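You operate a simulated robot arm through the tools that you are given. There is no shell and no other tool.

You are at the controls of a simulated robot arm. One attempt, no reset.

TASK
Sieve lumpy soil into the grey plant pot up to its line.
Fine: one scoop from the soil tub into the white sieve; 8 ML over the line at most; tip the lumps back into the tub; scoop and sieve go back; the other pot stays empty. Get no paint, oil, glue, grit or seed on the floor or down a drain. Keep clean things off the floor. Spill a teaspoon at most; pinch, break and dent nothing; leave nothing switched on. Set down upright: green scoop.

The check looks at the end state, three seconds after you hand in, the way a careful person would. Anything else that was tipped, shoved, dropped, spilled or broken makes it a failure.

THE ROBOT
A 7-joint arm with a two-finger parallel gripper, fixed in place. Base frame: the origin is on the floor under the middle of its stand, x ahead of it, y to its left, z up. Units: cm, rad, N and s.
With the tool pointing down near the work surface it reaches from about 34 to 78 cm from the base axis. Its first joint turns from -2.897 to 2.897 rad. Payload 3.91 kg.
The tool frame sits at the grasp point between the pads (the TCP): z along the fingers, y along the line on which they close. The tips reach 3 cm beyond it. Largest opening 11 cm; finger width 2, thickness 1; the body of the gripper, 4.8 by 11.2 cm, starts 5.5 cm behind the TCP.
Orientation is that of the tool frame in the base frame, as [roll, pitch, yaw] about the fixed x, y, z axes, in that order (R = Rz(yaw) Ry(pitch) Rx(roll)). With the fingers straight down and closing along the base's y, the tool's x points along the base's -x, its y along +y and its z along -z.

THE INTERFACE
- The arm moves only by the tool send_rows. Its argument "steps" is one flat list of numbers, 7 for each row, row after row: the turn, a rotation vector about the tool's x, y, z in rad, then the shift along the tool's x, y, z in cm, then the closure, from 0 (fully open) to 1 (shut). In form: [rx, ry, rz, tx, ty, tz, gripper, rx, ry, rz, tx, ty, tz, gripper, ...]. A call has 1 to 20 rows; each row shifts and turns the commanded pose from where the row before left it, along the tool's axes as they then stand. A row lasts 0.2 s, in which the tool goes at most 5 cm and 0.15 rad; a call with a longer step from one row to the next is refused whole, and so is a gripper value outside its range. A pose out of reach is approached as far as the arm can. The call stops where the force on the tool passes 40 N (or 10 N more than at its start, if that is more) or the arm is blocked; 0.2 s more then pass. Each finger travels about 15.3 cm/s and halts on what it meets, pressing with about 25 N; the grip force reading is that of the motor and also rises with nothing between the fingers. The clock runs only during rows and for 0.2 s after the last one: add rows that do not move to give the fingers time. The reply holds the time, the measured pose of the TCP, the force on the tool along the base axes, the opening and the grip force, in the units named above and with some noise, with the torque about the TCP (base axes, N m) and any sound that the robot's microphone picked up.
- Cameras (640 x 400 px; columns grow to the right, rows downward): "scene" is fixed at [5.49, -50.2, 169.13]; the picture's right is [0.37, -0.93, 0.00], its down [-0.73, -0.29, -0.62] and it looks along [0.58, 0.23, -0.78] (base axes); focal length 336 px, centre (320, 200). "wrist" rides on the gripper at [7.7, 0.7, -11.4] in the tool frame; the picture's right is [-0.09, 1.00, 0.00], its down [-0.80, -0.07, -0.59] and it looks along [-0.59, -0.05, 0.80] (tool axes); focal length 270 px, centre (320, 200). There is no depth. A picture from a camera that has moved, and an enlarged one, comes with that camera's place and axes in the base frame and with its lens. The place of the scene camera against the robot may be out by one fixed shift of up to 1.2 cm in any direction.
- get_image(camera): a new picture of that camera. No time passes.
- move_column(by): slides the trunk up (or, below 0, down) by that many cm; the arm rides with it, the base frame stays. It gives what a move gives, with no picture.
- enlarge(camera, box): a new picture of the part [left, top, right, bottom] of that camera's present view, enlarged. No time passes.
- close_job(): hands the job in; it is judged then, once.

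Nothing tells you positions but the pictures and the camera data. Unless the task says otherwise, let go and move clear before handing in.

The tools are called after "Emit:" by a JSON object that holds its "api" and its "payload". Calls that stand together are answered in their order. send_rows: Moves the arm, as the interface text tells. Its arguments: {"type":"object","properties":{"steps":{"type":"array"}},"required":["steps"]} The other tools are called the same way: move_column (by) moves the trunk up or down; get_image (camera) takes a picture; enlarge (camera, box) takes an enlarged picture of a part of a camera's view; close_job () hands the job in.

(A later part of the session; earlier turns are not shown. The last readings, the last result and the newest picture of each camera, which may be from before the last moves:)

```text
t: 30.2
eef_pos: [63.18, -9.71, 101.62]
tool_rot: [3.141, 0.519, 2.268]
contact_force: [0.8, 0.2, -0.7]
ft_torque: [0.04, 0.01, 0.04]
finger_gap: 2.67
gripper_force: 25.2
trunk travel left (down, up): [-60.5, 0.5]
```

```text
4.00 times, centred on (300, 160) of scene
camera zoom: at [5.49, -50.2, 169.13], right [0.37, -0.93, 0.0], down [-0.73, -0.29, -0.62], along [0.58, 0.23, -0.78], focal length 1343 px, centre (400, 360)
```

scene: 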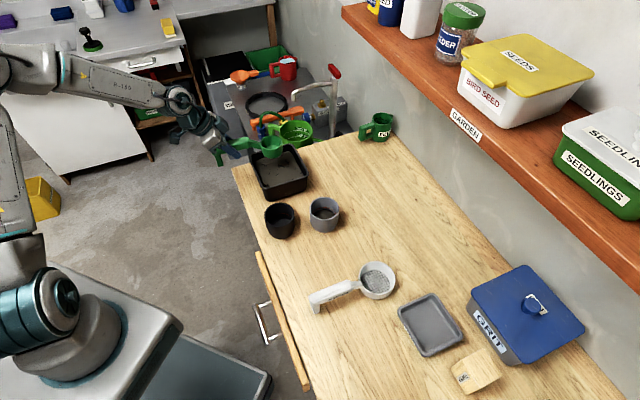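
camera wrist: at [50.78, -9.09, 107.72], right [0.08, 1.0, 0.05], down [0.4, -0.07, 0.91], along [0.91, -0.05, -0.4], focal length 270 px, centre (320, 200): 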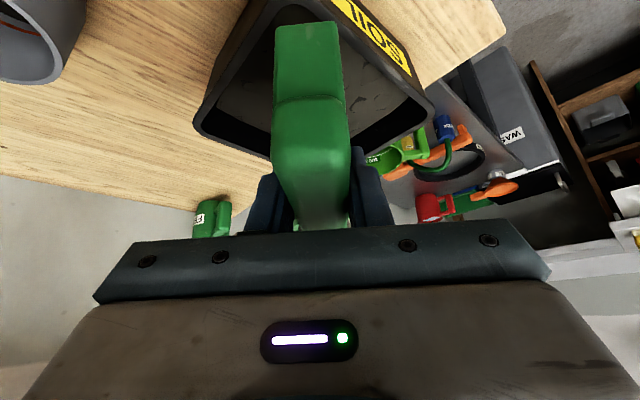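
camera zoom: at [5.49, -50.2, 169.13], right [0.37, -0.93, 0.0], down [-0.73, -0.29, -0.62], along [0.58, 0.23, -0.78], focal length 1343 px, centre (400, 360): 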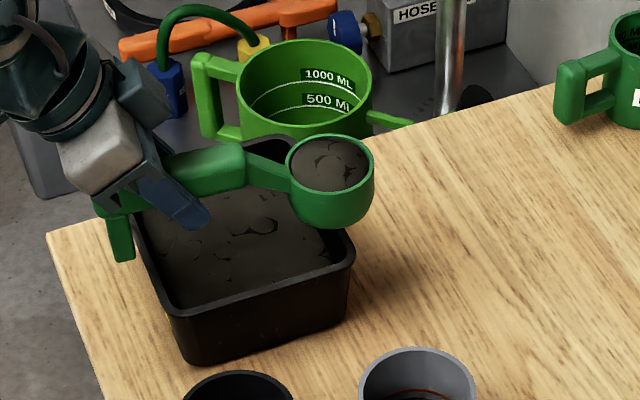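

Emit:
{"api": "send_rows", "payload": {"steps": [0, 0, 0, -0.088, -0.56, 0.051, 1, 0, 0, 0, -0.175, -1.12, 0.102, 1, 0, 0, 0, -0.263, -1.68, 0.152, 1, 0, 0, 0, -0.351, -2.24, 0.203, 1, 0, 0, 0, -0.395, -2.52, 0.229, 1, 0, 0, 0, -0.4385, -2.8, 0.254, 1, 0, 0, 0, -0.4385, -2.8, 0.254, 1, 0, 0, 0, -0.4385, -2.8, 0.254, 1, 0, 0, 0, -0.4385, -2.8, 0.254, 1, 0, 0, 0, -0.395, -2.52, 0.229, 1, 0, 0, 0, -0.351, -2.24, 0.203, 1, 0, 0, 0, -0.263, -1.68, 0.152, 1, 0, 0, 0, -0.219, -1.4, 0.127, 1, 0, 0, 0, -0.132, -0.84, 0.076, 1, 0, 0, 0, 0, 0, 0, 1]}}

Emit:
{"api": "get_image", "payload": {"camera": "wrist"}}

Emit:
{"api": "get_image", "payload": {"camera": "scene"}}

Emit:
{"api": "enlarge", "payload": {"camera": "scene", "box": [260, 180, 420, 310]}}

```text
t: 33.4
eef_pos: [44.95, -31.59, 101.76]
tool_rot: [3.142, 0.52, 2.272]
contact_force: [-0.1, -0.2, -1.4]
ft_torque: [0.03, 0.01, 0.0]
finger_gap: 2.67
gripper_force: 24.9
trunk travel left (down, up): [-60.5, 0.5]
```

```text
taken
camera wrist: at [37.5, -21.8, 107.72], right [0.81, 0.58, 0.04], down [0.2, -0.35, 0.91], along [0.55, -0.73, -0.4], focal length 270 px, centre (320, 200)
```

wrist: 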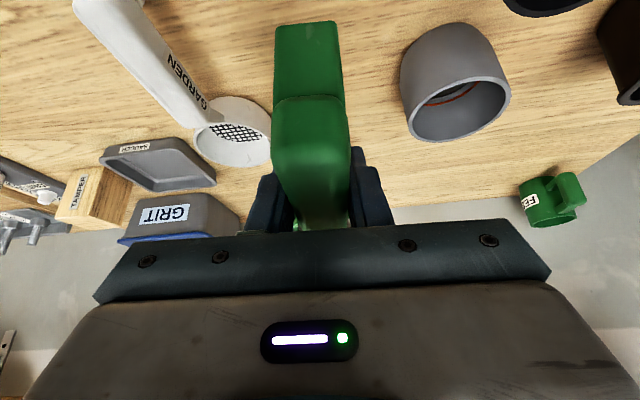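

```text
taken
```

scene: 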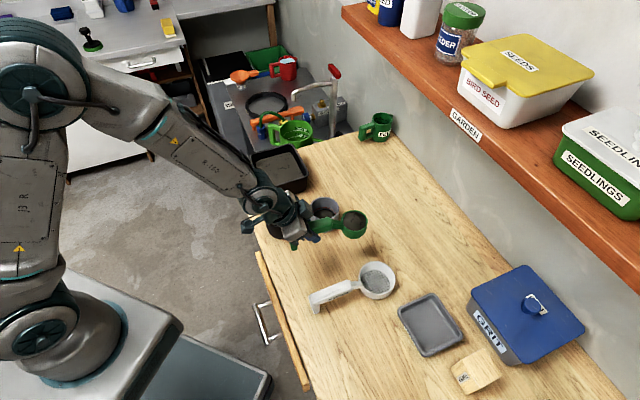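

```text
3.08 times, centred on (340, 245) of scene
camera zoom: at [5.49, -50.2, 169.13], right [0.37, -0.93, 0.0], down [-0.73, -0.29, -0.62], along [0.58, 0.23, -0.78], focal length 1033 px, centre (258, 62)
```

zoom: 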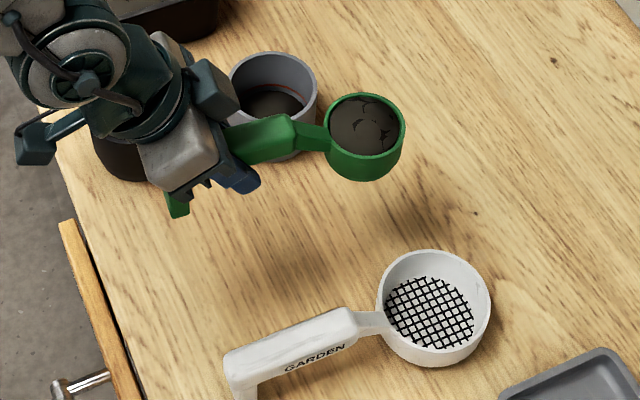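

Emit:
{"api": "enlarge", "payload": {"camera": "wrist", "box": [120, 50, 300, 190]}}

Emit:
{"api": "enlarge", "payload": {"camera": "scene", "box": [320, 190, 420, 310]}}

```text
2.86 times, centred on (210, 120) of wrist
camera zoom: at [37.5, -21.8, 107.72], right [0.81, 0.58, 0.04], down [0.2, -0.35, 0.91], along [0.55, -0.73, -0.4], focal length 772 px, centre (634, 429)
```

zoom: 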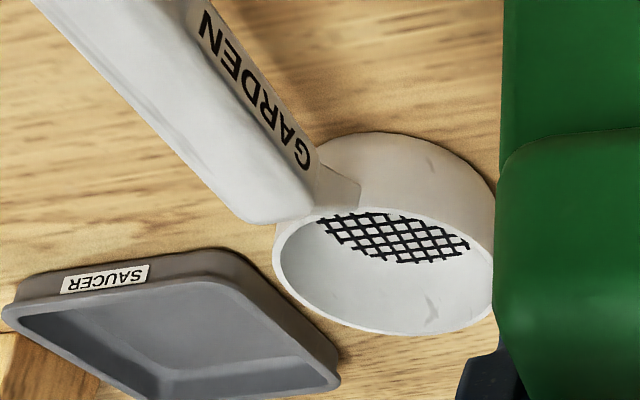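

```text
3.33 times, centred on (370, 250) of scene
camera zoom: at [5.49, -50.2, 169.13], right [0.37, -0.93, 0.0], down [-0.73, -0.29, -0.62], along [0.58, 0.23, -0.78], focal length 1119 px, centre (153, 33)
```

zoom: 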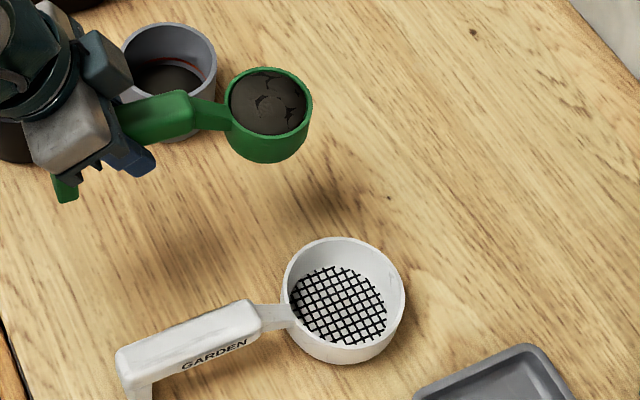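

The scoop is steady and nothing spilled on the way. The sieve's centre is near (45.6,-49.4). I'll bring the cup beside and above it, lip side toward the sieve centre, and check alignment before tipping.

Emit:
{"api": "send_rows", "payload": {"steps": [0, 0, 0, -0.034, -1.462, 0.744, 1, 0, 0, 0, -0.034, -1.462, 0.744, 1, 0, 0, 0, -0.034, -1.462, 0.744, 1, 0, 0, 0, -0.034, -1.462, 0.744, 1, 0, 0, 0, -0.034, -1.462, 0.744, 1, 0, 0, 0, -0.034, -1.462, 0.744, 1, 0, 0, 0, 0, 0, 0, 1]}}

Emit:
{"api": "enlarge", "payload": {"camera": "scene", "box": [290, 210, 430, 310]}}

Emit:
{"api": "get_image", "payload": {"camera": "wrist"}}

```text
t: 35.0
eef_pos: [39.84, -39.18, 97.96]
tool_rot: [-3.141, 0.522, 2.271]
contact_force: [-0.2, 0.4, -0.8]
ft_torque: [-0.01, -0.02, 0.01]
finger_gap: 2.68
gripper_force: 25.4
trunk travel left (down, up): [-60.5, 0.5]
```

```text
4.00 times, centred on (360, 260) of scene
camera zoom: at [5.49, -50.2, 169.13], right [0.37, -0.93, 0.0], down [-0.73, -0.29, -0.62], along [0.58, 0.23, -0.78], focal length 1343 px, centre (160, -40)
```

zoom: 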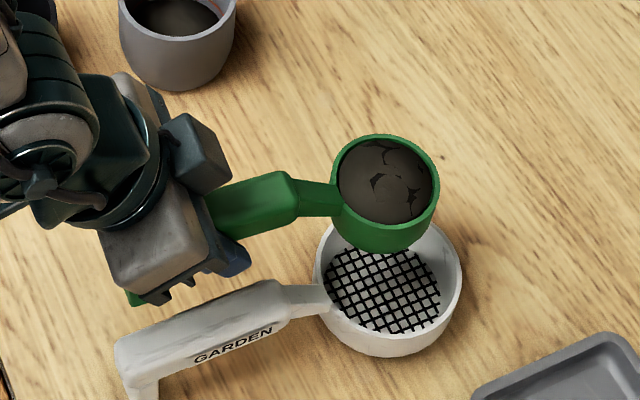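

```text
taken
camera wrist: at [32.34, -29.32, 103.95], right [0.81, 0.58, 0.04], down [0.2, -0.35, 0.91], along [0.55, -0.73, -0.4], focal length 270 px, centre (320, 200)
```

wrist: 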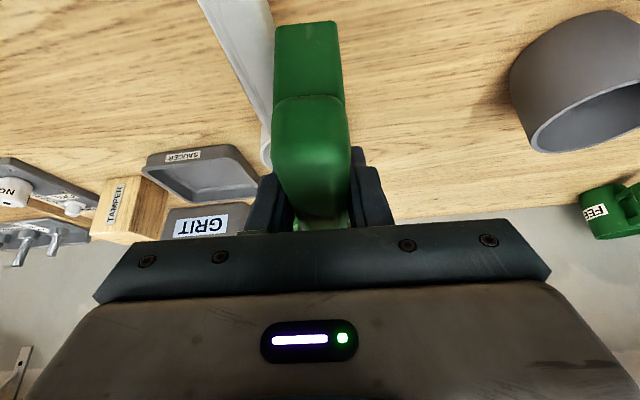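

Alignment is good: the scoop's lower lip will sit over the middle of the sieve. I'll start tipping slowly and look partway.

Emit:
{"api": "send_rows", "payload": {"steps": [-0.0906, 0, 0.0525, 0, 0, 0, 1, -0.0906, 0, 0.0525, 0, 0, 0, 1, -0.0906, 0, 0.0525, 0, 0, 0, 1, -0.0906, 0, 0.0525, 0, 0, 0, 1, -0.0906, 0, 0.0525, 0, 0, 0, 1, -0.0906, 0, 0.0525, -0.07, -0.2425, -0.121, 1, 0, 0, 0, 0, 0, 0, 1, 0, 0, 0, 0, 0, 0, 1]}}

Emit:
{"api": "enlarge", "payload": {"camera": "scene", "box": [290, 210, 430, 310]}}

```text
t: 36.8
eef_pos: [39.5, -39.27, 97.95]
tool_rot: [2.444, 0.413, 1.945]
contact_force: [0.4, 0.6, -1.9]
ft_torque: [0.05, 0.08, 0.01]
finger_gap: 2.69
gripper_force: 24.6
trunk travel left (down, up): [-60.5, 0.5]
```

```text
4.00 times, centred on (360, 260) of scene
camera zoom: at [5.49, -50.2, 169.13], right [0.37, -0.93, 0.0], down [-0.73, -0.29, -0.62], along [0.58, 0.23, -0.78], focal length 1343 px, centre (160, -40)
```

zoom: 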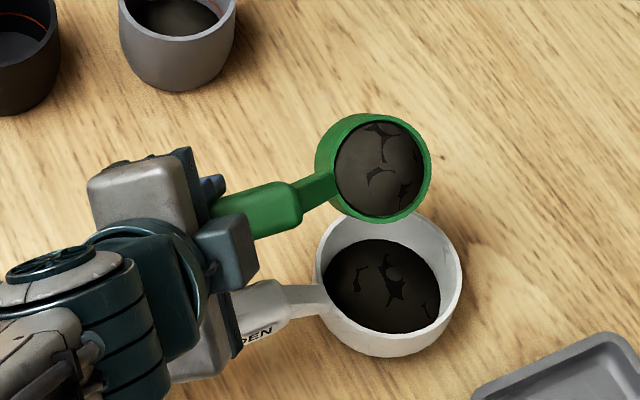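

Soil is landing in the sieve with nothing around it. I'll continue tipping.

Emit:
{"api": "send_rows", "payload": {"steps": [-0.0906, 0, 0.0525, -0.0825, -0.2265, -0.1425, 1, -0.0906, 0, 0.0525, -0.0939, -0.208, -0.162, 1, -0.0906, 0, 0.0525, -0.1043, -0.187, -0.18, 1, -0.0906, 0, 0.0525, -0.1135, -0.1646, -0.196, 1, 0, 0, 0, 0, 0, 0, 1, 0, 0, 0, 0, 0, 0, 1]}}

Emit:
{"api": "enlarge", "payload": {"camera": "scene", "box": [290, 210, 430, 310]}}

```text
t: 38.2
eef_pos: [38.81, -39.89, 97.96]
tool_rot: [2.037, 0.251, 1.806]
contact_force: [1.3, 0.1, -1.0]
ft_torque: [0.01, 0.0, -0.01]
finger_gap: 2.68
gripper_force: 25.0
trunk travel left (down, up): [-60.5, 0.5]
```

```text
4.00 times, centred on (360, 260) of scene
camera zoom: at [5.49, -50.2, 169.13], right [0.37, -0.93, 0.0], down [-0.73, -0.29, -0.62], along [0.58, 0.23, -0.78], focal length 1343 px, centre (160, -40)
```

zoom: 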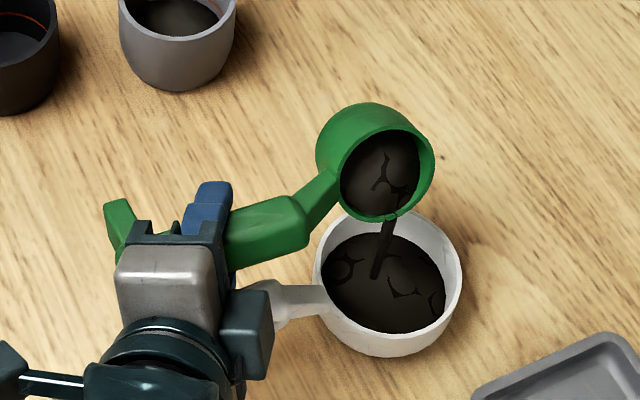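

Emit:
{"api": "send_rows", "payload": {"steps": [-0.0906, 0, 0.0525, -0.1389, -0.16, -0.2398, 1, -0.0906, 0, 0.0525, -0.1465, -0.13, -0.2529, 1, -0.0906, 0, 0.0525, -0.1525, -0.0989, -0.2633, 1, -0.0906, 0, 0.0525, -0.1569, -0.0666, -0.2708, 1, -0.0906, 0, 0.0525, -0.1595, -0.0334, -0.2754, 1, 0, 0, 0, 0, 0, 0, 1, 0, 0, 0, 0, 0, 0, 1, 0, 0, 0, 0, 0, 0, 1]}}

Emit:
{"api": "enlarge", "payload": {"camera": "scene", "box": [290, 210, 430, 310]}}

Emit:
{"api": "get_image", "payload": {"camera": "scene"}}

```text
t: 40.0
eef_pos: [37.6, -41.04, 97.97]
tool_rot: [1.574, -0.004, 1.745]
contact_force: [0.7, 0.9, -1.2]
ft_torque: [0.01, 0.0, -0.01]
finger_gap: 2.65
gripper_force: 25.0
trunk travel left (down, up): [-60.5, 0.5]
```

```text
4.00 times, centred on (360, 260) of scene
camera zoom: at [5.49, -50.2, 169.13], right [0.37, -0.93, 0.0], down [-0.73, -0.29, -0.62], along [0.58, 0.23, -0.78], focal length 1343 px, centre (160, -40)
```

zoom: 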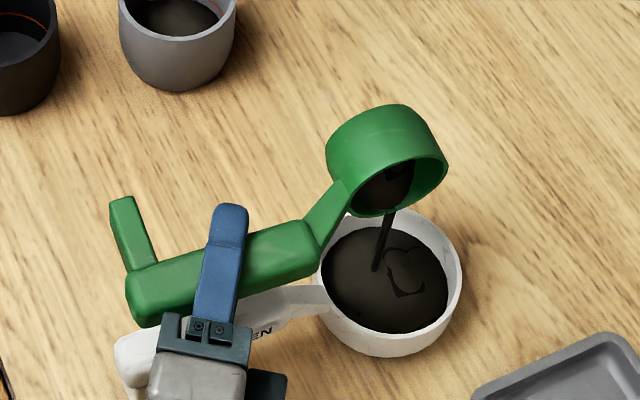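

```text
taken
```

scene: 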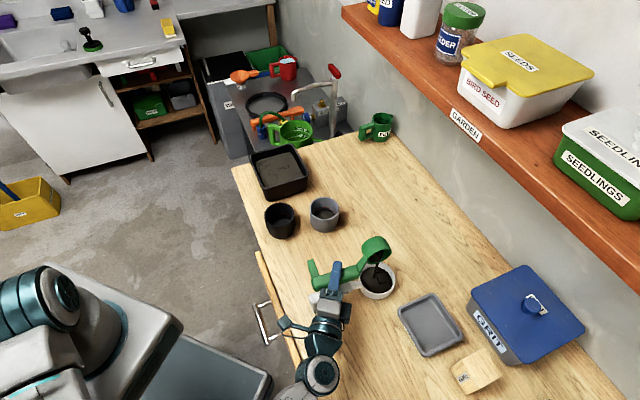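

It's still trickling out, so I'll simply wait a moment at this angle.

Emit:
{"api": "send_rows", "payload": {"steps": [0, 0, 0, 0, 0, 0, 1, 0, 0, 0, 0, 0, 0, 1, 0, 0, 0, 0, 0, 0, 1, 0, 0, 0, 0, 0, 0, 1, 0, 0, 0, 0, 0, 0, 1, 0, 0, 0, 0, 0, 0, 1]}}

Emit:
{"api": "enlarge", "payload": {"camera": "scene", "box": [290, 210, 430, 310]}}

```text
t: 41.4
eef_pos: [37.51, -41.03, 97.9]
tool_rot: [1.574, -0.002, 1.743]
contact_force: [1.0, -0.8, -1.3]
ft_torque: [0.01, 0.03, 0.0]
finger_gap: 2.68
gripper_force: 24.8
trunk travel left (down, up): [-60.5, 0.5]
```

```text
4.00 times, centred on (360, 260) of scene
camera zoom: at [5.49, -50.2, 169.13], right [0.37, -0.93, 0.0], down [-0.73, -0.29, -0.62], along [0.58, 0.23, -0.78], focal length 1343 px, centre (160, -40)
```

zoom: 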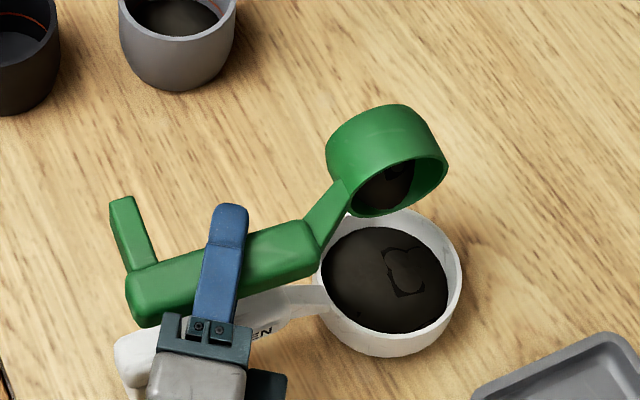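

A residue stays in the cup at 90°, so I'll raise a little and tip further, keeping the lip over the sieve.

Emit:
{"api": "send_rows", "payload": {"steps": [0, 0, 0, 0, 1.4, 0, 1, 0, 0, 0, 0, 1.3, 0, 1, 0, 0, 0, 0, 1.3, 0, 1, -0.0906, 0, 0.0525, -0.1403, 0, -0.2423, 1, -0.0906, 0, 0.0525, -0.1396, 0.0293, -0.241, 1, -0.0906, 0, 0.0525, -0.1373, 0.0582, -0.237, 1, 0, 0, 0, 0, 0, 0, 1, 0, 0, 0, 0, 0, 0, 1, 0, 0, 0, 0, 0, 0, 1]}}

Emit:
{"api": "enlarge", "payload": {"camera": "scene", "box": [290, 210, 430, 310]}}

Emit:
{"api": "get_image", "payload": {"camera": "scene"}}

```text
t: 43.4
eef_pos: [36.83, -41.68, 101.79]
tool_rot: [1.299, -0.161, 1.766]
contact_force: [0.5, -0.5, -2.0]
ft_torque: [0.01, -0.02, 0.01]
finger_gap: 2.64
gripper_force: 25.3
trunk travel left (down, up): [-60.5, 0.5]
```

```text
4.00 times, centred on (360, 260) of scene
camera zoom: at [5.49, -50.2, 169.13], right [0.37, -0.93, 0.0], down [-0.73, -0.29, -0.62], along [0.58, 0.23, -0.78], focal length 1343 px, centre (160, -40)
```

zoom: 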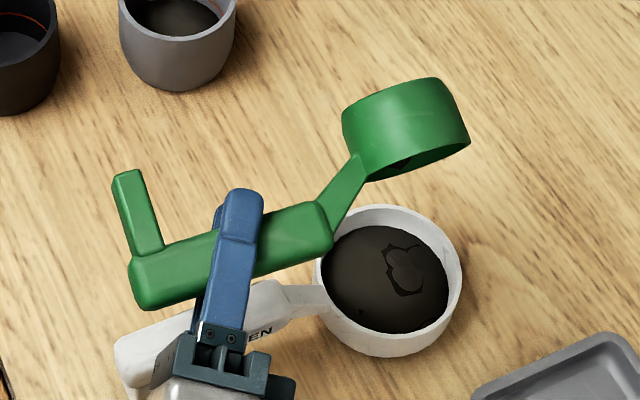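

```text
taken
```

scene: 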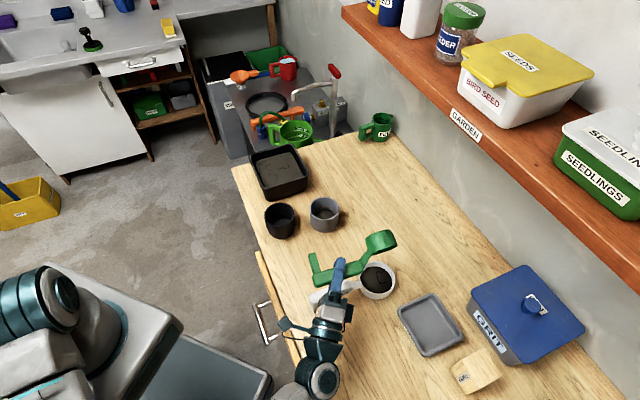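

Emit:
{"api": "send_rows", "payload": {"steps": [-0.0906, 0, 0.0525, -0.1335, 0.0865, -0.2304, 1, -0.0906, 0, 0.0525, -0.1282, 0.1139, -0.2213, 1, 0, 0, 0, 0, 0, 0, 1, 0, 0, 0, 0, 0, 0, 1, 0, 0, 0, 0, 0, 0, 1, 0, 0, 0, 0, 0, 0, 1]}}

Emit:
{"api": "enlarge", "payload": {"camera": "scene", "box": [290, 210, 430, 310]}}

```text
t: 44.8
eef_pos: [36.54, -42.0, 101.94]
tool_rot: [1.11, -0.258, 1.805]
contact_force: [-0.3, 0.2, -1.8]
ft_torque: [0.03, 0.01, 0.0]
finger_gap: 2.64
gripper_force: 25.2
trunk travel left (down, up): [-60.5, 0.5]
```

```text
4.00 times, centred on (360, 260) of scene
camera zoom: at [5.49, -50.2, 169.13], right [0.37, -0.93, 0.0], down [-0.73, -0.29, -0.62], along [0.58, 0.23, -0.78], focal length 1343 px, centre (160, -40)
```

zoom: 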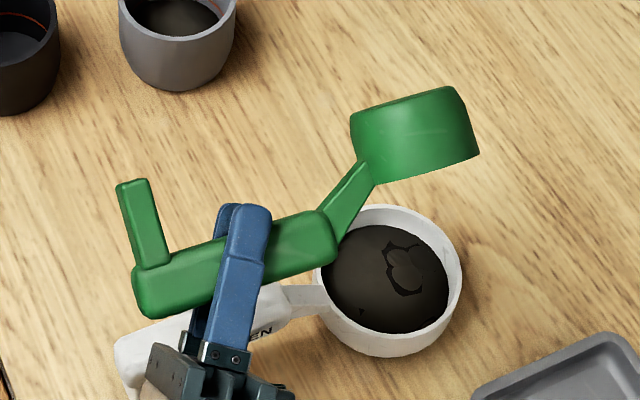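

The scoop looks emptied. I'll roll it back upright over the sieve and check inside.

Emit:
{"api": "send_rows", "payload": {"steps": [0.0906, 0, -0.0525, 0, 0, 0, 1, 0.0906, 0, -0.0525, 0, 0, 0, 1, 0.0906, 0, -0.0525, 0, 0, 0, 1, 0.0906, 0, -0.0525, 0, 0, 0, 1, 0.0906, 0, -0.0525, 0, 0, 0, 1, 0.0906, 0, -0.0525, 0, 0, 0, 1, 0.0906, 0, -0.0525, 0, 0, 0, 1, 0.0906, 0, -0.0525, 0, 0, 0, 1, 0.0906, 0, -0.0525, 0, 0, 0, 1, 0.0906, 0, -0.0525, 0, 0, 0, 1, 0.0906, 0, -0.0525, 0, 0, 0, 1, 0.0906, 0, -0.0525, 0, 0, 0, 1, 0.0906, 0, -0.0525, 0, 0, 0, 1, 0.0906, 0, -0.0525, 0, 0, 0, 1, 0.0906, 0, -0.0525, 0, 0, 0, 1, 0.0906, 0, -0.0525, 0, 0, 0, 1, 0.0906, 0, -0.0525, 0, 0, 0, 1, 0.0906, 0, -0.0525, 0, 0, 0, 1, 0.0906, 0, -0.0525, 0, 0, 0, 1, 0.0906, 0, -0.0525, 0, 0, 0, 1]}}

Emit:
{"api": "enlarge", "payload": {"camera": "scene", "box": [290, 210, 430, 310]}}

```text
t: 49.0
eef_pos: [36.64, -41.97, 101.95]
tool_rot: [-3.139, 0.521, 2.273]
contact_force: [0.8, 0.3, -0.5]
ft_torque: [0.03, -0.01, 0.01]
finger_gap: 2.66
gripper_force: 24.8
trunk travel left (down, up): [-60.5, 0.5]
```

```text
4.00 times, centred on (360, 260) of scene
camera zoom: at [5.49, -50.2, 169.13], right [0.37, -0.93, 0.0], down [-0.73, -0.29, -0.62], along [0.58, 0.23, -0.78], focal length 1343 px, centre (160, -40)
```

zoom: 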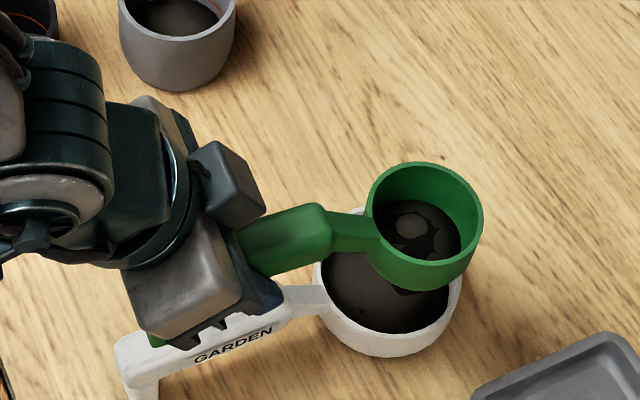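

Emit:
{"api": "enlarge", "payload": {"camera": "scene", "box": [365, 240, 425, 290]}}

Emit:
{"api": "enlarge", "payload": {"camera": "scene", "box": [300, 190, 360, 240]}}

```text
8.00 times, centred on (395, 265) of scene
camera zoom: at [5.49, -50.2, 169.13], right [0.37, -0.93, 0.0], down [-0.73, -0.29, -0.62], along [0.58, 0.23, -0.78], focal length 2685 px, centre (-280, -320)
```

zoom: 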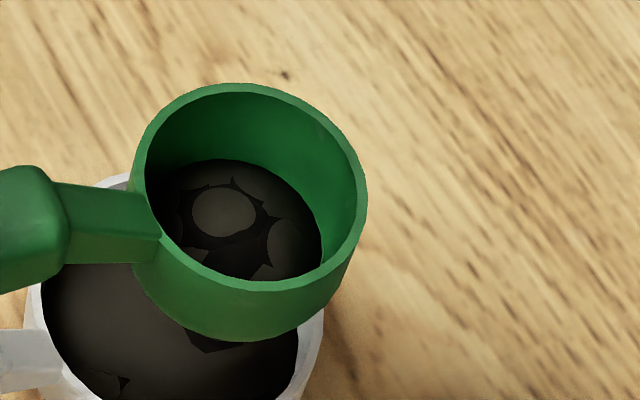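

```text
8.00 times, centred on (330, 215) of scene
camera zoom: at [5.49, -50.2, 169.13], right [0.37, -0.93, 0.0], down [-0.73, -0.29, -0.62], along [0.58, 0.23, -0.78], focal length 2685 px, centre (240, 80)
```

zoom: 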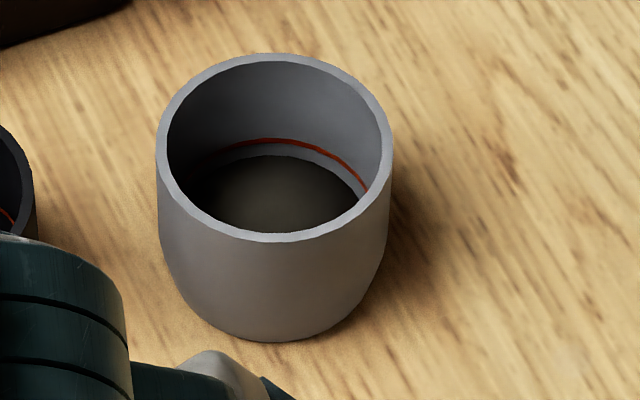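

The scoop still holds a thin lumpy residue, so I'll go higher and turn it over further (about 150°) above the sieve to empty it fully.

Emit:
{"api": "send_rows", "payload": {"steps": [0, 0, 0, -1.0, 0, -1.73, 1, 0, 0, 0, -1.0, 0, -1.73, 1, 0, 0, 0, -1.0, 0, -1.73, 1, 0, 0, 0, -0.6, 0, -1.04, 1, -0.1133, 0, 0.0656, 0, 0, 0, 1, -0.1133, 0, 0.0656, 0, 0, 0, 1, -0.1133, 0, 0.0656, 0, 0, 0, 1, -0.1133, 0, 0.0656, 0, 0, 0, 1, -0.1133, 0, 0.0656, 0, 0, 0, 1, -0.1133, 0, 0.0656, 0, 0, 0, 1, -0.1133, 0, 0.0656, 0, 0, 0, 1, -0.1133, 0, 0.0656, 0, 0, 0, 1, -0.1133, 0, 0.0656, 0, 0, 0, 1, -0.1133, 0, 0.0656, 0, 0, 0, 1, -0.1133, 0, 0.0656, 0, 0, 0, 1, -0.1133, 0, 0.0656, 0, 0, 0, 1, -0.1133, 0, 0.0656, 0, 0, 0, 1, -0.1133, 0, 0.0656, 0, 0, 0, 1, -0.1133, 0, 0.0656, 0, 0, 0, 1, -0.1133, 0, 0.0656, 0, 0, 0, 1]}}

Emit:
{"api": "enlarge", "payload": {"camera": "scene", "box": [290, 210, 430, 310]}}

```text
t: 53.2
eef_pos: [36.39, -41.96, 108.96]
tool_rot: [1.108, -0.259, 1.804]
contact_force: [-0.2, -0.3, -0.4]
ft_torque: [0.0, 0.0, 0.03]
finger_gap: 2.64
gripper_force: 25.1
trunk travel left (down, up): [-60.5, 0.5]
```

```text
4.00 times, centred on (360, 260) of scene
camera zoom: at [5.49, -50.2, 169.13], right [0.37, -0.93, 0.0], down [-0.73, -0.29, -0.62], along [0.58, 0.23, -0.78], focal length 1343 px, centre (160, -40)
```

zoom: 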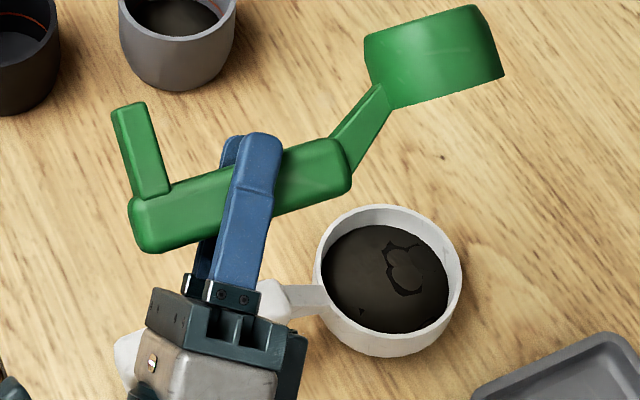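

Emit:
{"api": "send_rows", "payload": {"steps": [-0.1133, 0, 0.0656, -0.078, 0.09, -0.135, 1, -0.1133, 0, 0.0656, -0.07, 0.11, -0.12, 1, -0.1133, 0, 0.0656, -0.06, 0.13, -0.11, 1, -0.1133, 0, 0.0656, -0.05, 0.14, -0.09, 1, 0, 0, 0, 0, 0, 0, 1, 0, 0, 0, 0, 0, 0, 1]}}

Emit:
{"api": "enlarge", "payload": {"camera": "scene", "box": [290, 200, 430, 310]}}

```text
t: 54.6
eef_pos: [35.98, -42.42, 109.07]
tool_rot: [0.59, -0.454, 1.988]
contact_force: [-0.4, 1.0, -0.8]
ft_torque: [0.02, 0.02, 0.02]
finger_gap: 2.65
gripper_force: 25.2
trunk travel left (down, up): [-60.5, 0.5]
```

```text
3.64 times, centred on (360, 255) of scene
camera zoom: at [5.49, -50.2, 169.13], right [0.37, -0.93, 0.0], down [-0.73, -0.29, -0.62], along [0.58, 0.23, -0.78], focal length 1221 px, centre (174, 0)
```

zoom: 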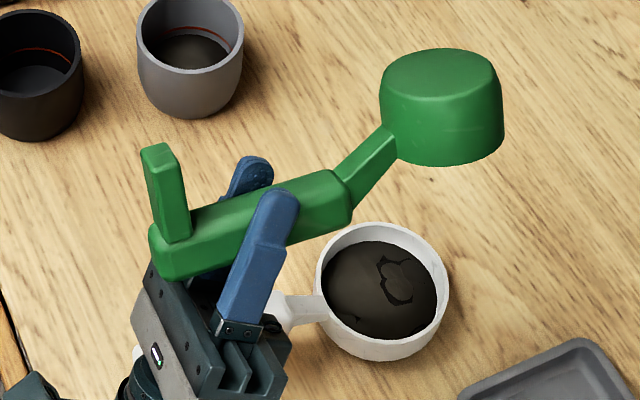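

Emit:
{"api": "send_rows", "payload": {"steps": [0, 0, 0, 0.434, 0.5, 0.749, 1, 0, 0, 0, -0.434, -0.5, -0.749, 1, 0, 0, 0, 0.434, 0.5, 0.749, 1, 0, 0, 0, -0.434, -0.5, -0.749, 1, 0, 0, 0, 0.434, 0.5, 0.749, 1, 0, 0, 0, -0.434, -0.5, -0.749, 1, 0, 0, 0, 0, 0, 0, 1]}}

Emit:
{"api": "enlarge", "payload": {"camera": "scene", "box": [290, 200, 430, 310]}}

```text
t: 56.2
eef_pos: [36.11, -42.52, 109.02]
tool_rot: [0.589, -0.454, 1.986]
contact_force: [-1.1, 0.1, -0.2]
ft_torque: [0.04, -0.02, 0.0]
finger_gap: 2.68
gripper_force: 25.4
trunk travel left (down, up): [-60.5, 0.5]
```

```text
3.64 times, centred on (360, 255) of scene
camera zoom: at [5.49, -50.2, 169.13], right [0.37, -0.93, 0.0], down [-0.73, -0.29, -0.62], along [0.58, 0.23, -0.78], focal length 1221 px, centre (174, 0)
```

zoom: 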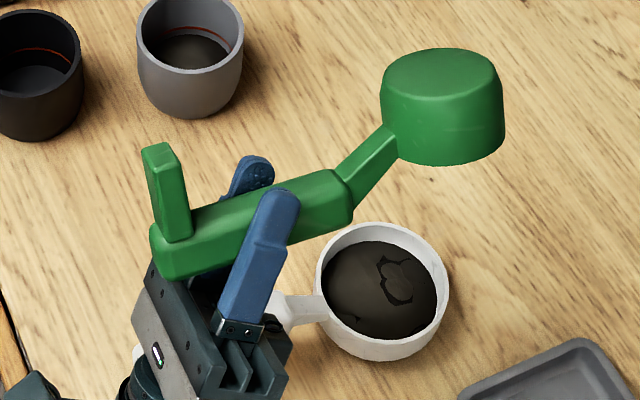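

Emit:
{"api": "send_rows", "payload": {"steps": [0.1133, 0, -0.0656, 0, 0, 0, 1, 0.1133, 0, -0.0656, 0, 0, 0, 1, 0.1133, 0, -0.0656, 0, 0, 0, 1, 0.1133, 0, -0.0656, 0, 0, 0, 1, 0.1133, 0, -0.0656, 0, 0, 0, 1, 0.1133, 0, -0.0656, 0, 0, 0, 1, 0.1133, 0, -0.0656, 0, 0, 0, 1, 0.1133, 0, -0.0656, 0, 0, 0, 1, 0.1133, 0, -0.0656, 0, 0, 0, 1, 0.1133, 0, -0.0656, 0, 0, 0, 1, 0.1133, 0, -0.0656, 0, 0, 0, 1, 0.1133, 0, -0.0656, 0, 0, 0, 1, 0.1133, 0, -0.0656, 0, 0, 0, 1, 0.1133, 0, -0.0656, 0, 0, 0, 1, 0.1133, 0, -0.0656, 0, 0, 0, 1, 0.1133, 0, -0.0656, 0, 0, 0, 1, 0.1133, 0, -0.0656, 0, 0, 0, 1, 0.1133, 0, -0.0656, 0, 0, 0, 1, 0.1133, 0, -0.0656, 0, 0, 0, 1, 0.1133, 0, -0.0656, 0, 0, 0, 1]}}

Emit:
{"api": "enlarge", "payload": {"camera": "scene", "box": [340, 220, 440, 300]}}

```text
t: 60.4
eef_pos: [36.03, -42.3, 109.2]
tool_rot: [-3.137, 0.522, 2.274]
contact_force: [-0.1, -0.6, -0.2]
ft_torque: [0.01, 0.03, -0.01]
finger_gap: 2.65
gripper_force: 24.8
trunk travel left (down, up): [-60.5, 0.5]
```

```text
5.00 times, centred on (390, 260) of scene
camera zoom: at [5.49, -50.2, 169.13], right [0.37, -0.93, 0.0], down [-0.73, -0.29, -0.62], along [0.58, 0.23, -0.78], focal length 1678 px, centre (-30, -100)
```

zoom: 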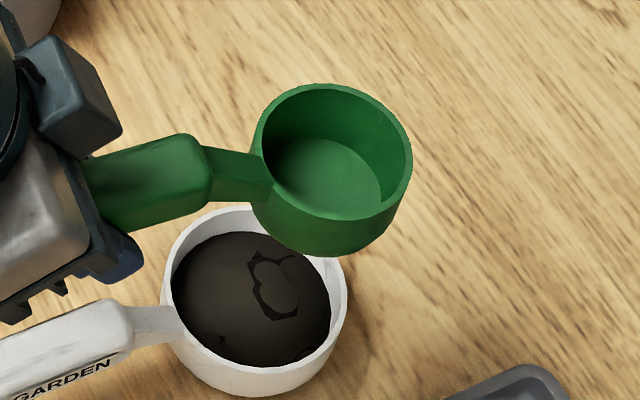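

The scoop is now completely empty and the sieve holds the whole scoopful with nothing spilled. I'll carry the scoop back above its original spot.

Emit:
{"api": "send_rows", "payload": {"steps": [0, 0, 0, 0.732, 3.543, -0.424, 1, 0, 0, 0, 0.732, 3.543, -0.424, 1, 0, 0, 0, 0.732, 3.543, -0.424, 1, 0, 0, 0, 0.732, 3.543, -0.424, 1, 0, 0, 0, 0.732, 3.543, -0.424, 1, 0, 0, 0, 1.604, 0, 2.769, 1, 0, 0, 0, 1.604, 0, 2.769, 1, 0, 0, 0, 1.604, 0, 2.769, 1, 0, 0, 0, 1.604, 0, 2.769, 1, 0, 0, 0, 1.604, 0, 2.769, 1, 0, 0, 0, 0, 0, 0, 1, 0, 0, 0, 0, 0, 0, 1]}}

Emit:
{"api": "enlarge", "payload": {"camera": "scene", "box": [240, 180, 400, 280]}}

Emit:
{"api": "get_image", "payload": {"camera": "wrist"}}

```text
t: 63.0
eef_pos: [46.79, -27.73, 92.96]
tool_rot: [3.141, 0.52, 2.271]
contact_force: [0.1, -0.8, -0.1]
ft_torque: [-0.02, 0.02, 0.02]
finger_gap: 2.67
gripper_force: 25.4
trunk travel left (down, up): [-60.5, 0.5]
```

```text
4.00 times, centred on (320, 230) of scene
camera zoom: at [5.49, -50.2, 169.13], right [0.37, -0.93, 0.0], down [-0.73, -0.29, -0.62], along [0.58, 0.23, -0.78], focal length 1343 px, centre (320, 80)
```

zoom: 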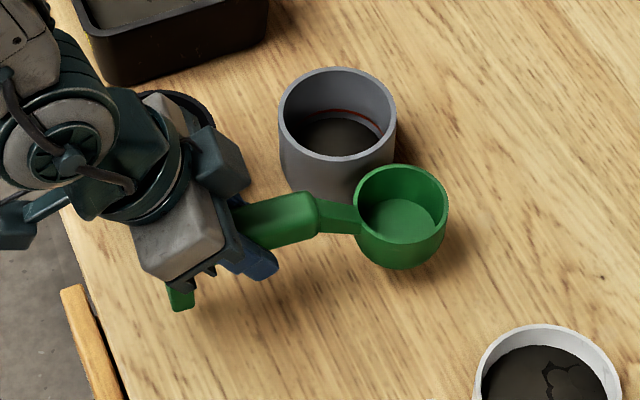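

```text
taken
camera wrist: at [39.27, -17.95, 99.09], right [0.81, 0.58, 0.04], down [0.2, -0.35, 0.91], along [0.55, -0.73, -0.4], focal length 270 px, centre (320, 200)
```

wrist: 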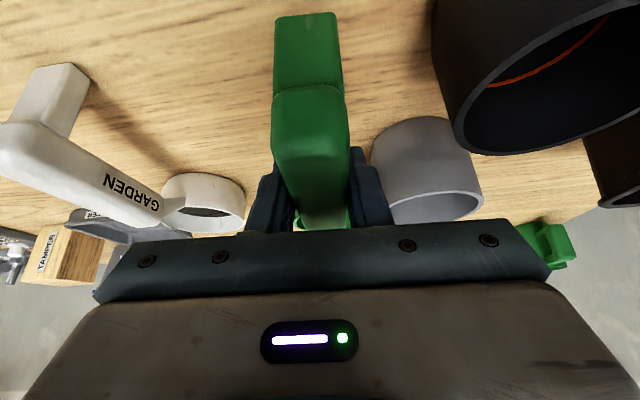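

Emit:
{"api": "send_rows", "payload": {"steps": [0, 0, 0, 0.5, 0, 0.866, 1, 0, 0, 0, 0.5, 0, 0.866, 1, 0, 0, 0, 0.5, 0, 0.866, 1, 0, 0, 0, 0, 0, 0, 1]}}

Emit:
{"api": "send_rows", "payload": {"steps": [0, 0, 0, 0.15, 0, 0.26, 1, 0, 0, 0, 0, 0, 0, 1]}}

Emit:
{"api": "enlarge", "payload": {"camera": "scene", "box": [240, 180, 400, 280]}}

```text
t: 64.0
eef_pos: [46.74, -27.74, 90.11]
tool_rot: [3.141, 0.521, 2.272]
contact_force: [0.1, -0.1, 1.3]
ft_torque: [-0.25, -0.17, 0.01]
finger_gap: 2.65
gripper_force: 25.4
trunk travel left (down, up): [-60.5, 0.5]
```

```text
t: 64.6
eef_pos: [46.79, -27.68, 89.75]
tool_rot: [3.142, 0.523, 2.271]
contact_force: [-0.2, 1.3, 5.4]
ft_torque: [-0.62, -0.5, 0.0]
finger_gap: 2.67
gripper_force: 24.4
trunk travel left (down, up): [-60.5, 0.5]
```

```text
4.00 times, centred on (320, 230) of scene
camera zoom: at [5.49, -50.2, 169.13], right [0.37, -0.93, 0.0], down [-0.73, -0.29, -0.62], along [0.58, 0.23, -0.78], focal length 1343 px, centre (320, 80)
```

zoom: 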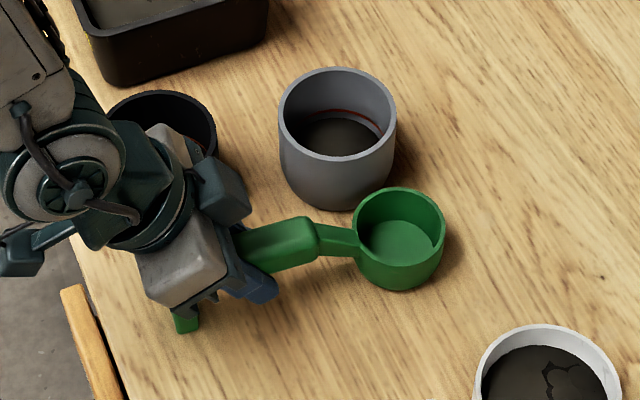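

The cup end touches first (the scoop drooped about 3° in the grip), so I'll level it by tilting the hand slightly, then settle it.

Emit:
{"api": "send_rows", "payload": {"steps": [0, 0, 0, -0.2, 0, -0.35, 1, 0, -0.06, 0, 0, 0, 0, 1, 0, 0, 0, 0, 0, 0, 1]}}

Emit:
{"api": "send_rows", "payload": {"steps": [0, 0, 0, 0.22, 0, 0.34, 1, 0, 0, 0, 0.11, 0, 0.17, 1, 0, 0, 0, 0, 0, 0, 1]}}

```text
t: 65.4
eef_pos: [46.85, -27.67, 90.26]
tool_rot: [-3.141, 0.582, 2.269]
contact_force: [0.0, 0.0, -0.8]
ft_torque: [0.04, 0.01, 0.02]
finger_gap: 2.65
gripper_force: 25.3
trunk travel left (down, up): [-60.5, 0.5]
```

```text
t: 66.2
eef_pos: [46.71, -27.85, 89.74]
tool_rot: [3.142, 0.584, 2.269]
contact_force: [3.6, -4.3, 15.2]
ft_torque: [0.34, 0.32, 0.0]
finger_gap: 2.7
gripper_force: 25.0
trunk travel left (down, up): [-60.5, 0.5]
```

Emit:
{"api": "send_rows", "payload": {"steps": [0, 0, 0, -0.08, 0, -0.125, 1, 0, 0, 0, 0, 0, 0, 1]}}

Emit:
{"api": "enlarge", "payload": {"camera": "scene", "box": [260, 190, 380, 270]}}

```text
t: 66.8
eef_pos: [46.73, -27.73, 89.61]
tool_rot: [-3.141, 0.578, 2.269]
contact_force: [1.2, -1.8, 4.2]
ft_torque: [0.13, 0.08, 0.0]
finger_gap: 2.65
gripper_force: 25.1
trunk travel left (down, up): [-60.5, 0.5]
```

```text
5.00 times, centred on (320, 230) of scene
camera zoom: at [5.49, -50.2, 169.13], right [0.37, -0.93, 0.0], down [-0.73, -0.29, -0.62], along [0.58, 0.23, -0.78], focal length 1678 px, centre (320, 50)
```

zoom: 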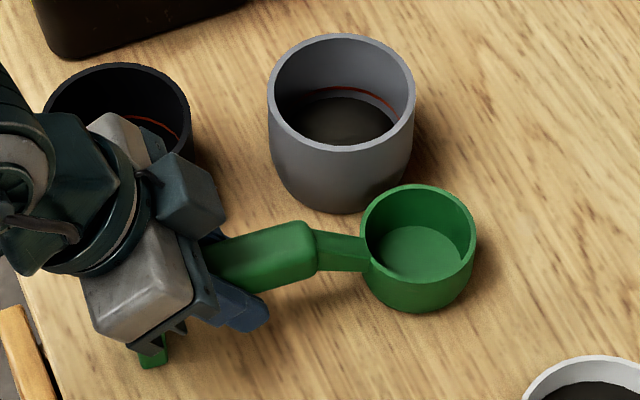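

Force is down to a few newtons, so it rests on the bench. I'll open the fingers partly (clear of the black pot) and check it stays put.

Emit:
{"api": "send_rows", "payload": {"steps": [0, 0, 0, 0, 0, 0, 0.7, 0, 0, 0, 0, 0, 0, 0.55, 0, 0, 0, 0, 0, 0, 0.5, 0, 0, 0, 0, 0, 0, 0.5]}}

Emit:
{"api": "get_image", "payload": {"camera": "wrist"}}

Emit:
{"api": "enlarge", "payload": {"camera": "scene", "box": [260, 190, 380, 270]}}

```text
t: 67.8
eef_pos: [46.69, -27.78, 89.64]
tool_rot: [-3.141, 0.58, 2.271]
contact_force: [0.2, 0.6, 0.3]
ft_torque: [0.01, -0.01, 0.01]
finger_gap: 5.49
gripper_force: 0.1
trunk travel left (down, up): [-60.5, 0.5]
```

```text
taken
camera wrist: at [39.02, -17.66, 95.01], right [0.81, 0.58, 0.05], down [0.17, -0.31, 0.94], along [0.56, -0.75, -0.35], focal length 270 px, centre (320, 200)
```

wrist: 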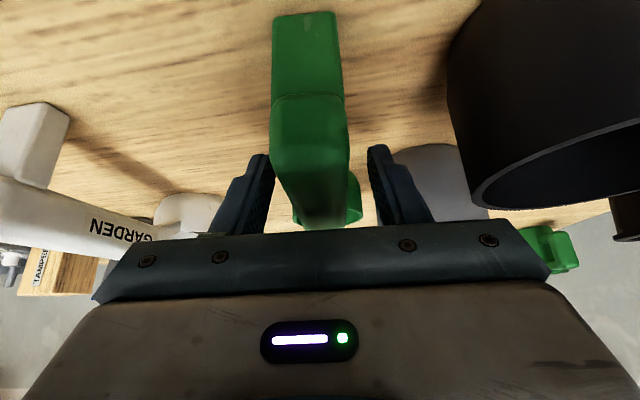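

```text
5.00 times, centred on (320, 230) of scene
camera zoom: at [5.49, -50.2, 169.13], right [0.37, -0.93, 0.0], down [-0.73, -0.29, -0.62], along [0.58, 0.23, -0.78], focal length 1678 px, centre (320, 50)
```

zoom: 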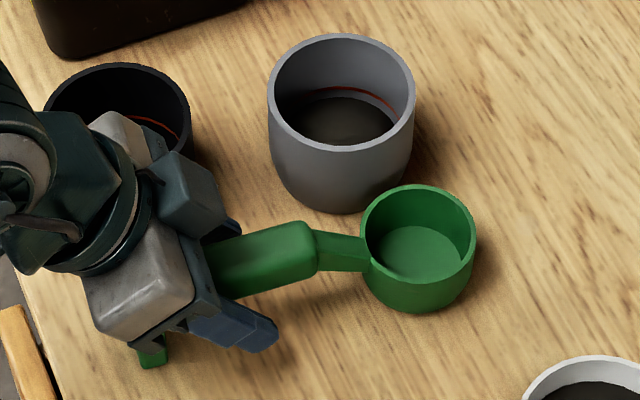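

The scoop is back upright on its spot and empty. I'll lift clear and position above the sieve handle to measure it.

Emit:
{"api": "send_rows", "payload": {"steps": [0, 0, 0, -1.65, 0, -2.5, 0.5, 0, 0, 0, -1.65, 0, -2.5, 0.5, 0, 0, 0, -1.65, 0, -2.5, 0.5, 0, 0, 0, -1.65, 0, -2.5, 0.5, 0, 0, 0, -1.65, 0, -2.5, 0.5, 0, 0.145, 0, 0, 0, 0, 0.5, 0, 0.145, 0, 0, 0, 0, 0.5, 0, 0.145, 0, 0, 0, 0, 0.5, 0, 0.145, 0, 0, 0, 0, 0.5, 0, 0, 0, 0, 0, 0, 0.5]}}

Emit:
{"api": "get_image", "payload": {"camera": "wrist"}}

Emit:
{"api": "enlarge", "payload": {"camera": "scene", "box": [240, 180, 440, 320]}}

```text
t: 70.0
eef_pos: [46.83, -27.78, 104.73]
tool_rot: [-3.14, -0.002, 2.271]
contact_force: [0.8, 0.4, 0.6]
ft_torque: [-0.03, 0.03, -0.02]
finger_gap: 5.5
gripper_force: 0.1
trunk travel left (down, up): [-60.5, 0.5]
```

```text
taken
camera wrist: at [42.32, -21.49, 116.14], right [0.82, 0.57, 0.0], down [0.46, -0.66, 0.59], along [0.34, -0.49, -0.8], focal length 270 px, centre (320, 200)
```

wrist: 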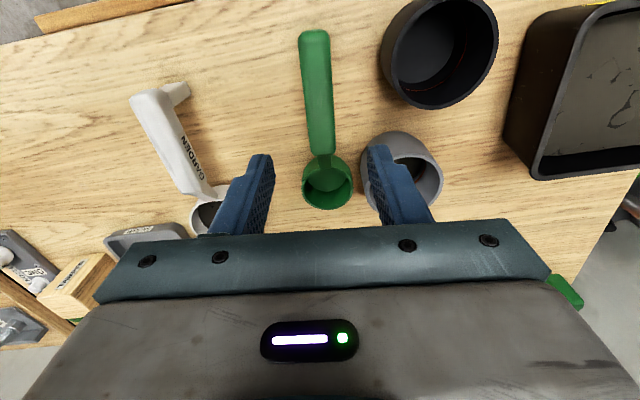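

```text
2.86 times, centred on (340, 250) of scene
camera zoom: at [5.49, -50.2, 169.13], right [0.37, -0.93, 0.0], down [-0.73, -0.29, -0.62], along [0.58, 0.23, -0.78], focal length 959 px, centre (263, 57)
```

zoom: 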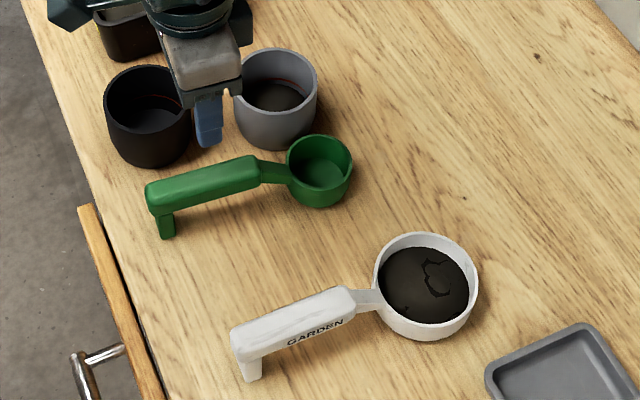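

Emit:
{"api": "send_rows", "payload": {"steps": [0, 0, 0, -1.14, -3.84, 0, 0.4, 0, 0, 0, -1.14, -3.84, 0, 0.4, 0, 0, 0, -1.14, -3.84, 0, 0.4, 0, 0, 0, -1.14, -3.84, 0, 0.4, 0, 0, 0, 0, 0, 0, 0.4]}}

Emit:
{"api": "get_image", "payload": {"camera": "wrist"}}

Emit:
{"api": "enlarge", "payload": {"camera": "wrist", "box": [200, 20, 440, 230]}}

```text
t: 71.2
eef_pos: [37.96, -41.1, 104.77]
tool_rot: [-3.141, -0.001, 2.27]
contact_force: [-0.4, -1.0, 0.3]
ft_torque: [0.01, 0.0, -0.01]
finger_gap: 6.61
gripper_force: 0.1
trunk travel left (down, up): [-60.5, 0.5]
```

```text
taken
camera wrist: at [33.5, -34.9, 116.2], right [0.82, 0.57, 0.0], down [0.46, -0.66, 0.6], along [0.34, -0.49, -0.8], focal length 270 px, centre (320, 200)
```

wrist: 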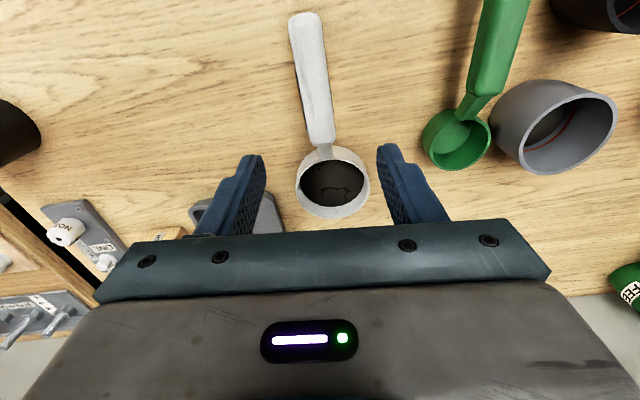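

```text
1.90 times, centred on (320, 125) of wrist
camera zoom: at [33.5, -34.9, 116.2], right [0.82, 0.57, 0.0], down [0.46, -0.66, 0.6], along [0.34, -0.49, -0.8], focal length 515 px, centre (320, 343)
```

zoom: 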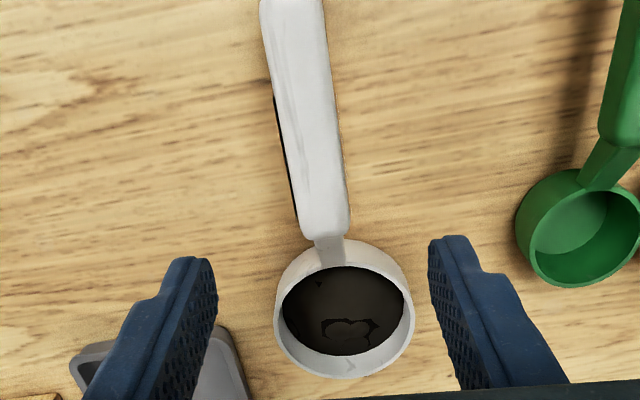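

Emit:
{"api": "send_rows", "payload": {"steps": [0, 0, -0.046, 0, 0, 0, 0.4, 0, 0, 0, -0.85, -0.405, 0, 0.4, 0, 0, 0, 0, 0, 4.5, 0.4, 0, 0, 0, 0, 0, 4.5, 0.4, 0, 0, 0, 0, 0, 0, 0.4]}}

Emit:
{"api": "get_image", "payload": {"camera": "wrist"}}

Emit:
{"api": "enlarge", "payload": {"camera": "scene", "box": [290, 220, 430, 320]}}

```text
t: 72.4
eef_pos: [38.27, -42.08, 95.67]
tool_rot: [-3.14, 0.001, 2.314]
contact_force: [-1.0, -0.1, 1.0]
ft_torque: [-0.02, 0.02, 0.01]
finger_gap: 6.59
gripper_force: 0.0
trunk travel left (down, up): [-60.5, 0.5]
```

```text
taken
camera wrist: at [33.56, -35.99, 107.02], right [0.79, 0.61, 0.0], down [0.49, -0.64, 0.6], along [0.36, -0.47, -0.8], focal length 270 px, centre (320, 200)
```

wrist: 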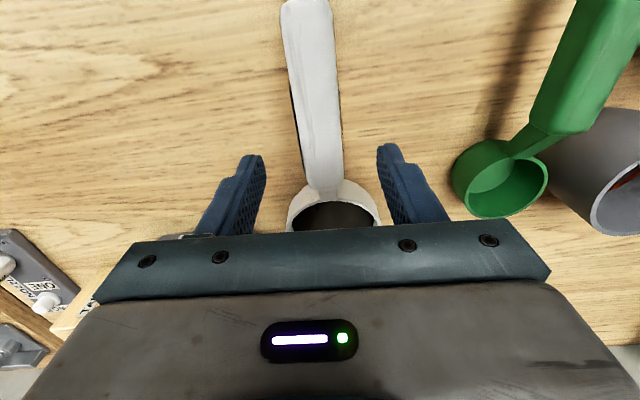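

```text
4.00 times, centred on (360, 270) of scene
camera zoom: at [5.49, -50.2, 169.13], right [0.37, -0.93, 0.0], down [-0.73, -0.29, -0.62], along [0.58, 0.23, -0.78], focal length 1343 px, centre (160, -80)
```

zoom: 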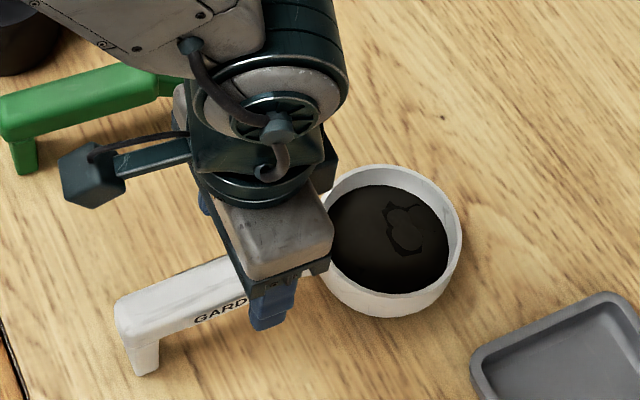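

Emit:
{"api": "send_rows", "payload": {"steps": [0, -0.1309, 0, 0, 0, 0, 0.4, 0, -0.1309, 0, 0, 0, 0, 0.4, 0, -0.1309, 0, 0, 0, 0, 0.4, 0, -0.1309, 0, 0, 0, 0, 0.4, 0, 0, 0, 1.0, 0, 1.732, 0.4, 0, 0, 0, 1.0, 0, 1.732, 0.4, 0, 0, 0, 0.75, 0, 1.3, 0.4, 0, 0, 0, 0.35, 0, 0.606, 0.4, 0, 0, 0, 0, 0, 0, 0.4]}}

Emit:
{"api": "get_image", "payload": {"camera": "wrist"}}

Emit:
{"api": "enlarge", "payload": {"camera": "scene", "box": [290, 220, 430, 320]}}

```text
t: 74.4
eef_pos: [38.11, -42.13, 89.57]
tool_rot: [-3.14, 0.524, 2.316]
contact_force: [0.0, 0.9, 0.0]
ft_torque: [0.01, 0.0, -0.01]
finger_gap: 6.61
gripper_force: 0.0
trunk travel left (down, up): [-60.5, 0.5]
```

```text
taken
camera wrist: at [30.27, -32.6, 95.52], right [0.78, 0.62, 0.04], down [0.22, -0.34, 0.92], along [0.58, -0.71, -0.4], focal length 270 px, centre (320, 200)
```

wrist: 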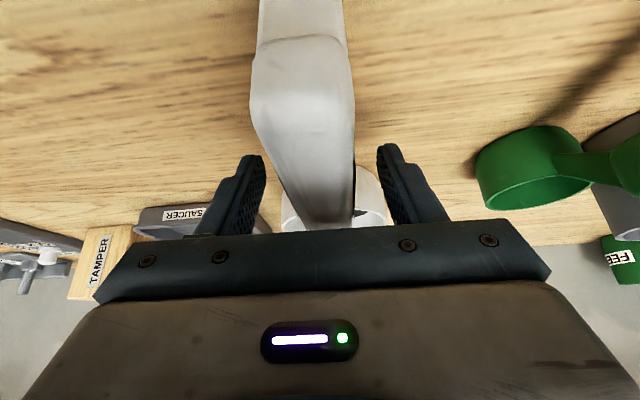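

```text
4.00 times, centred on (360, 270) of scene
camera zoom: at [5.49, -50.2, 169.13], right [0.37, -0.93, 0.0], down [-0.73, -0.29, -0.62], along [0.58, 0.23, -0.78], focal length 1343 px, centre (160, -80)
```

zoom: 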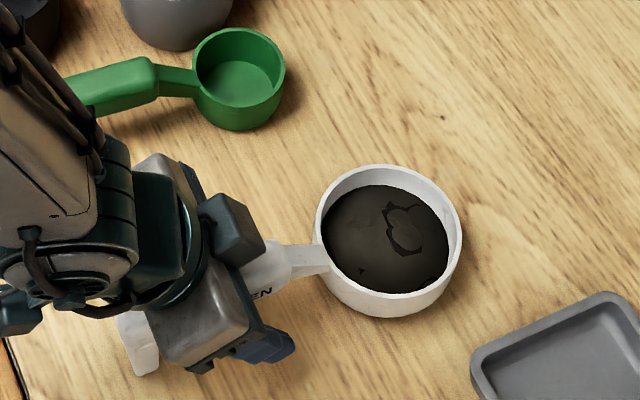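

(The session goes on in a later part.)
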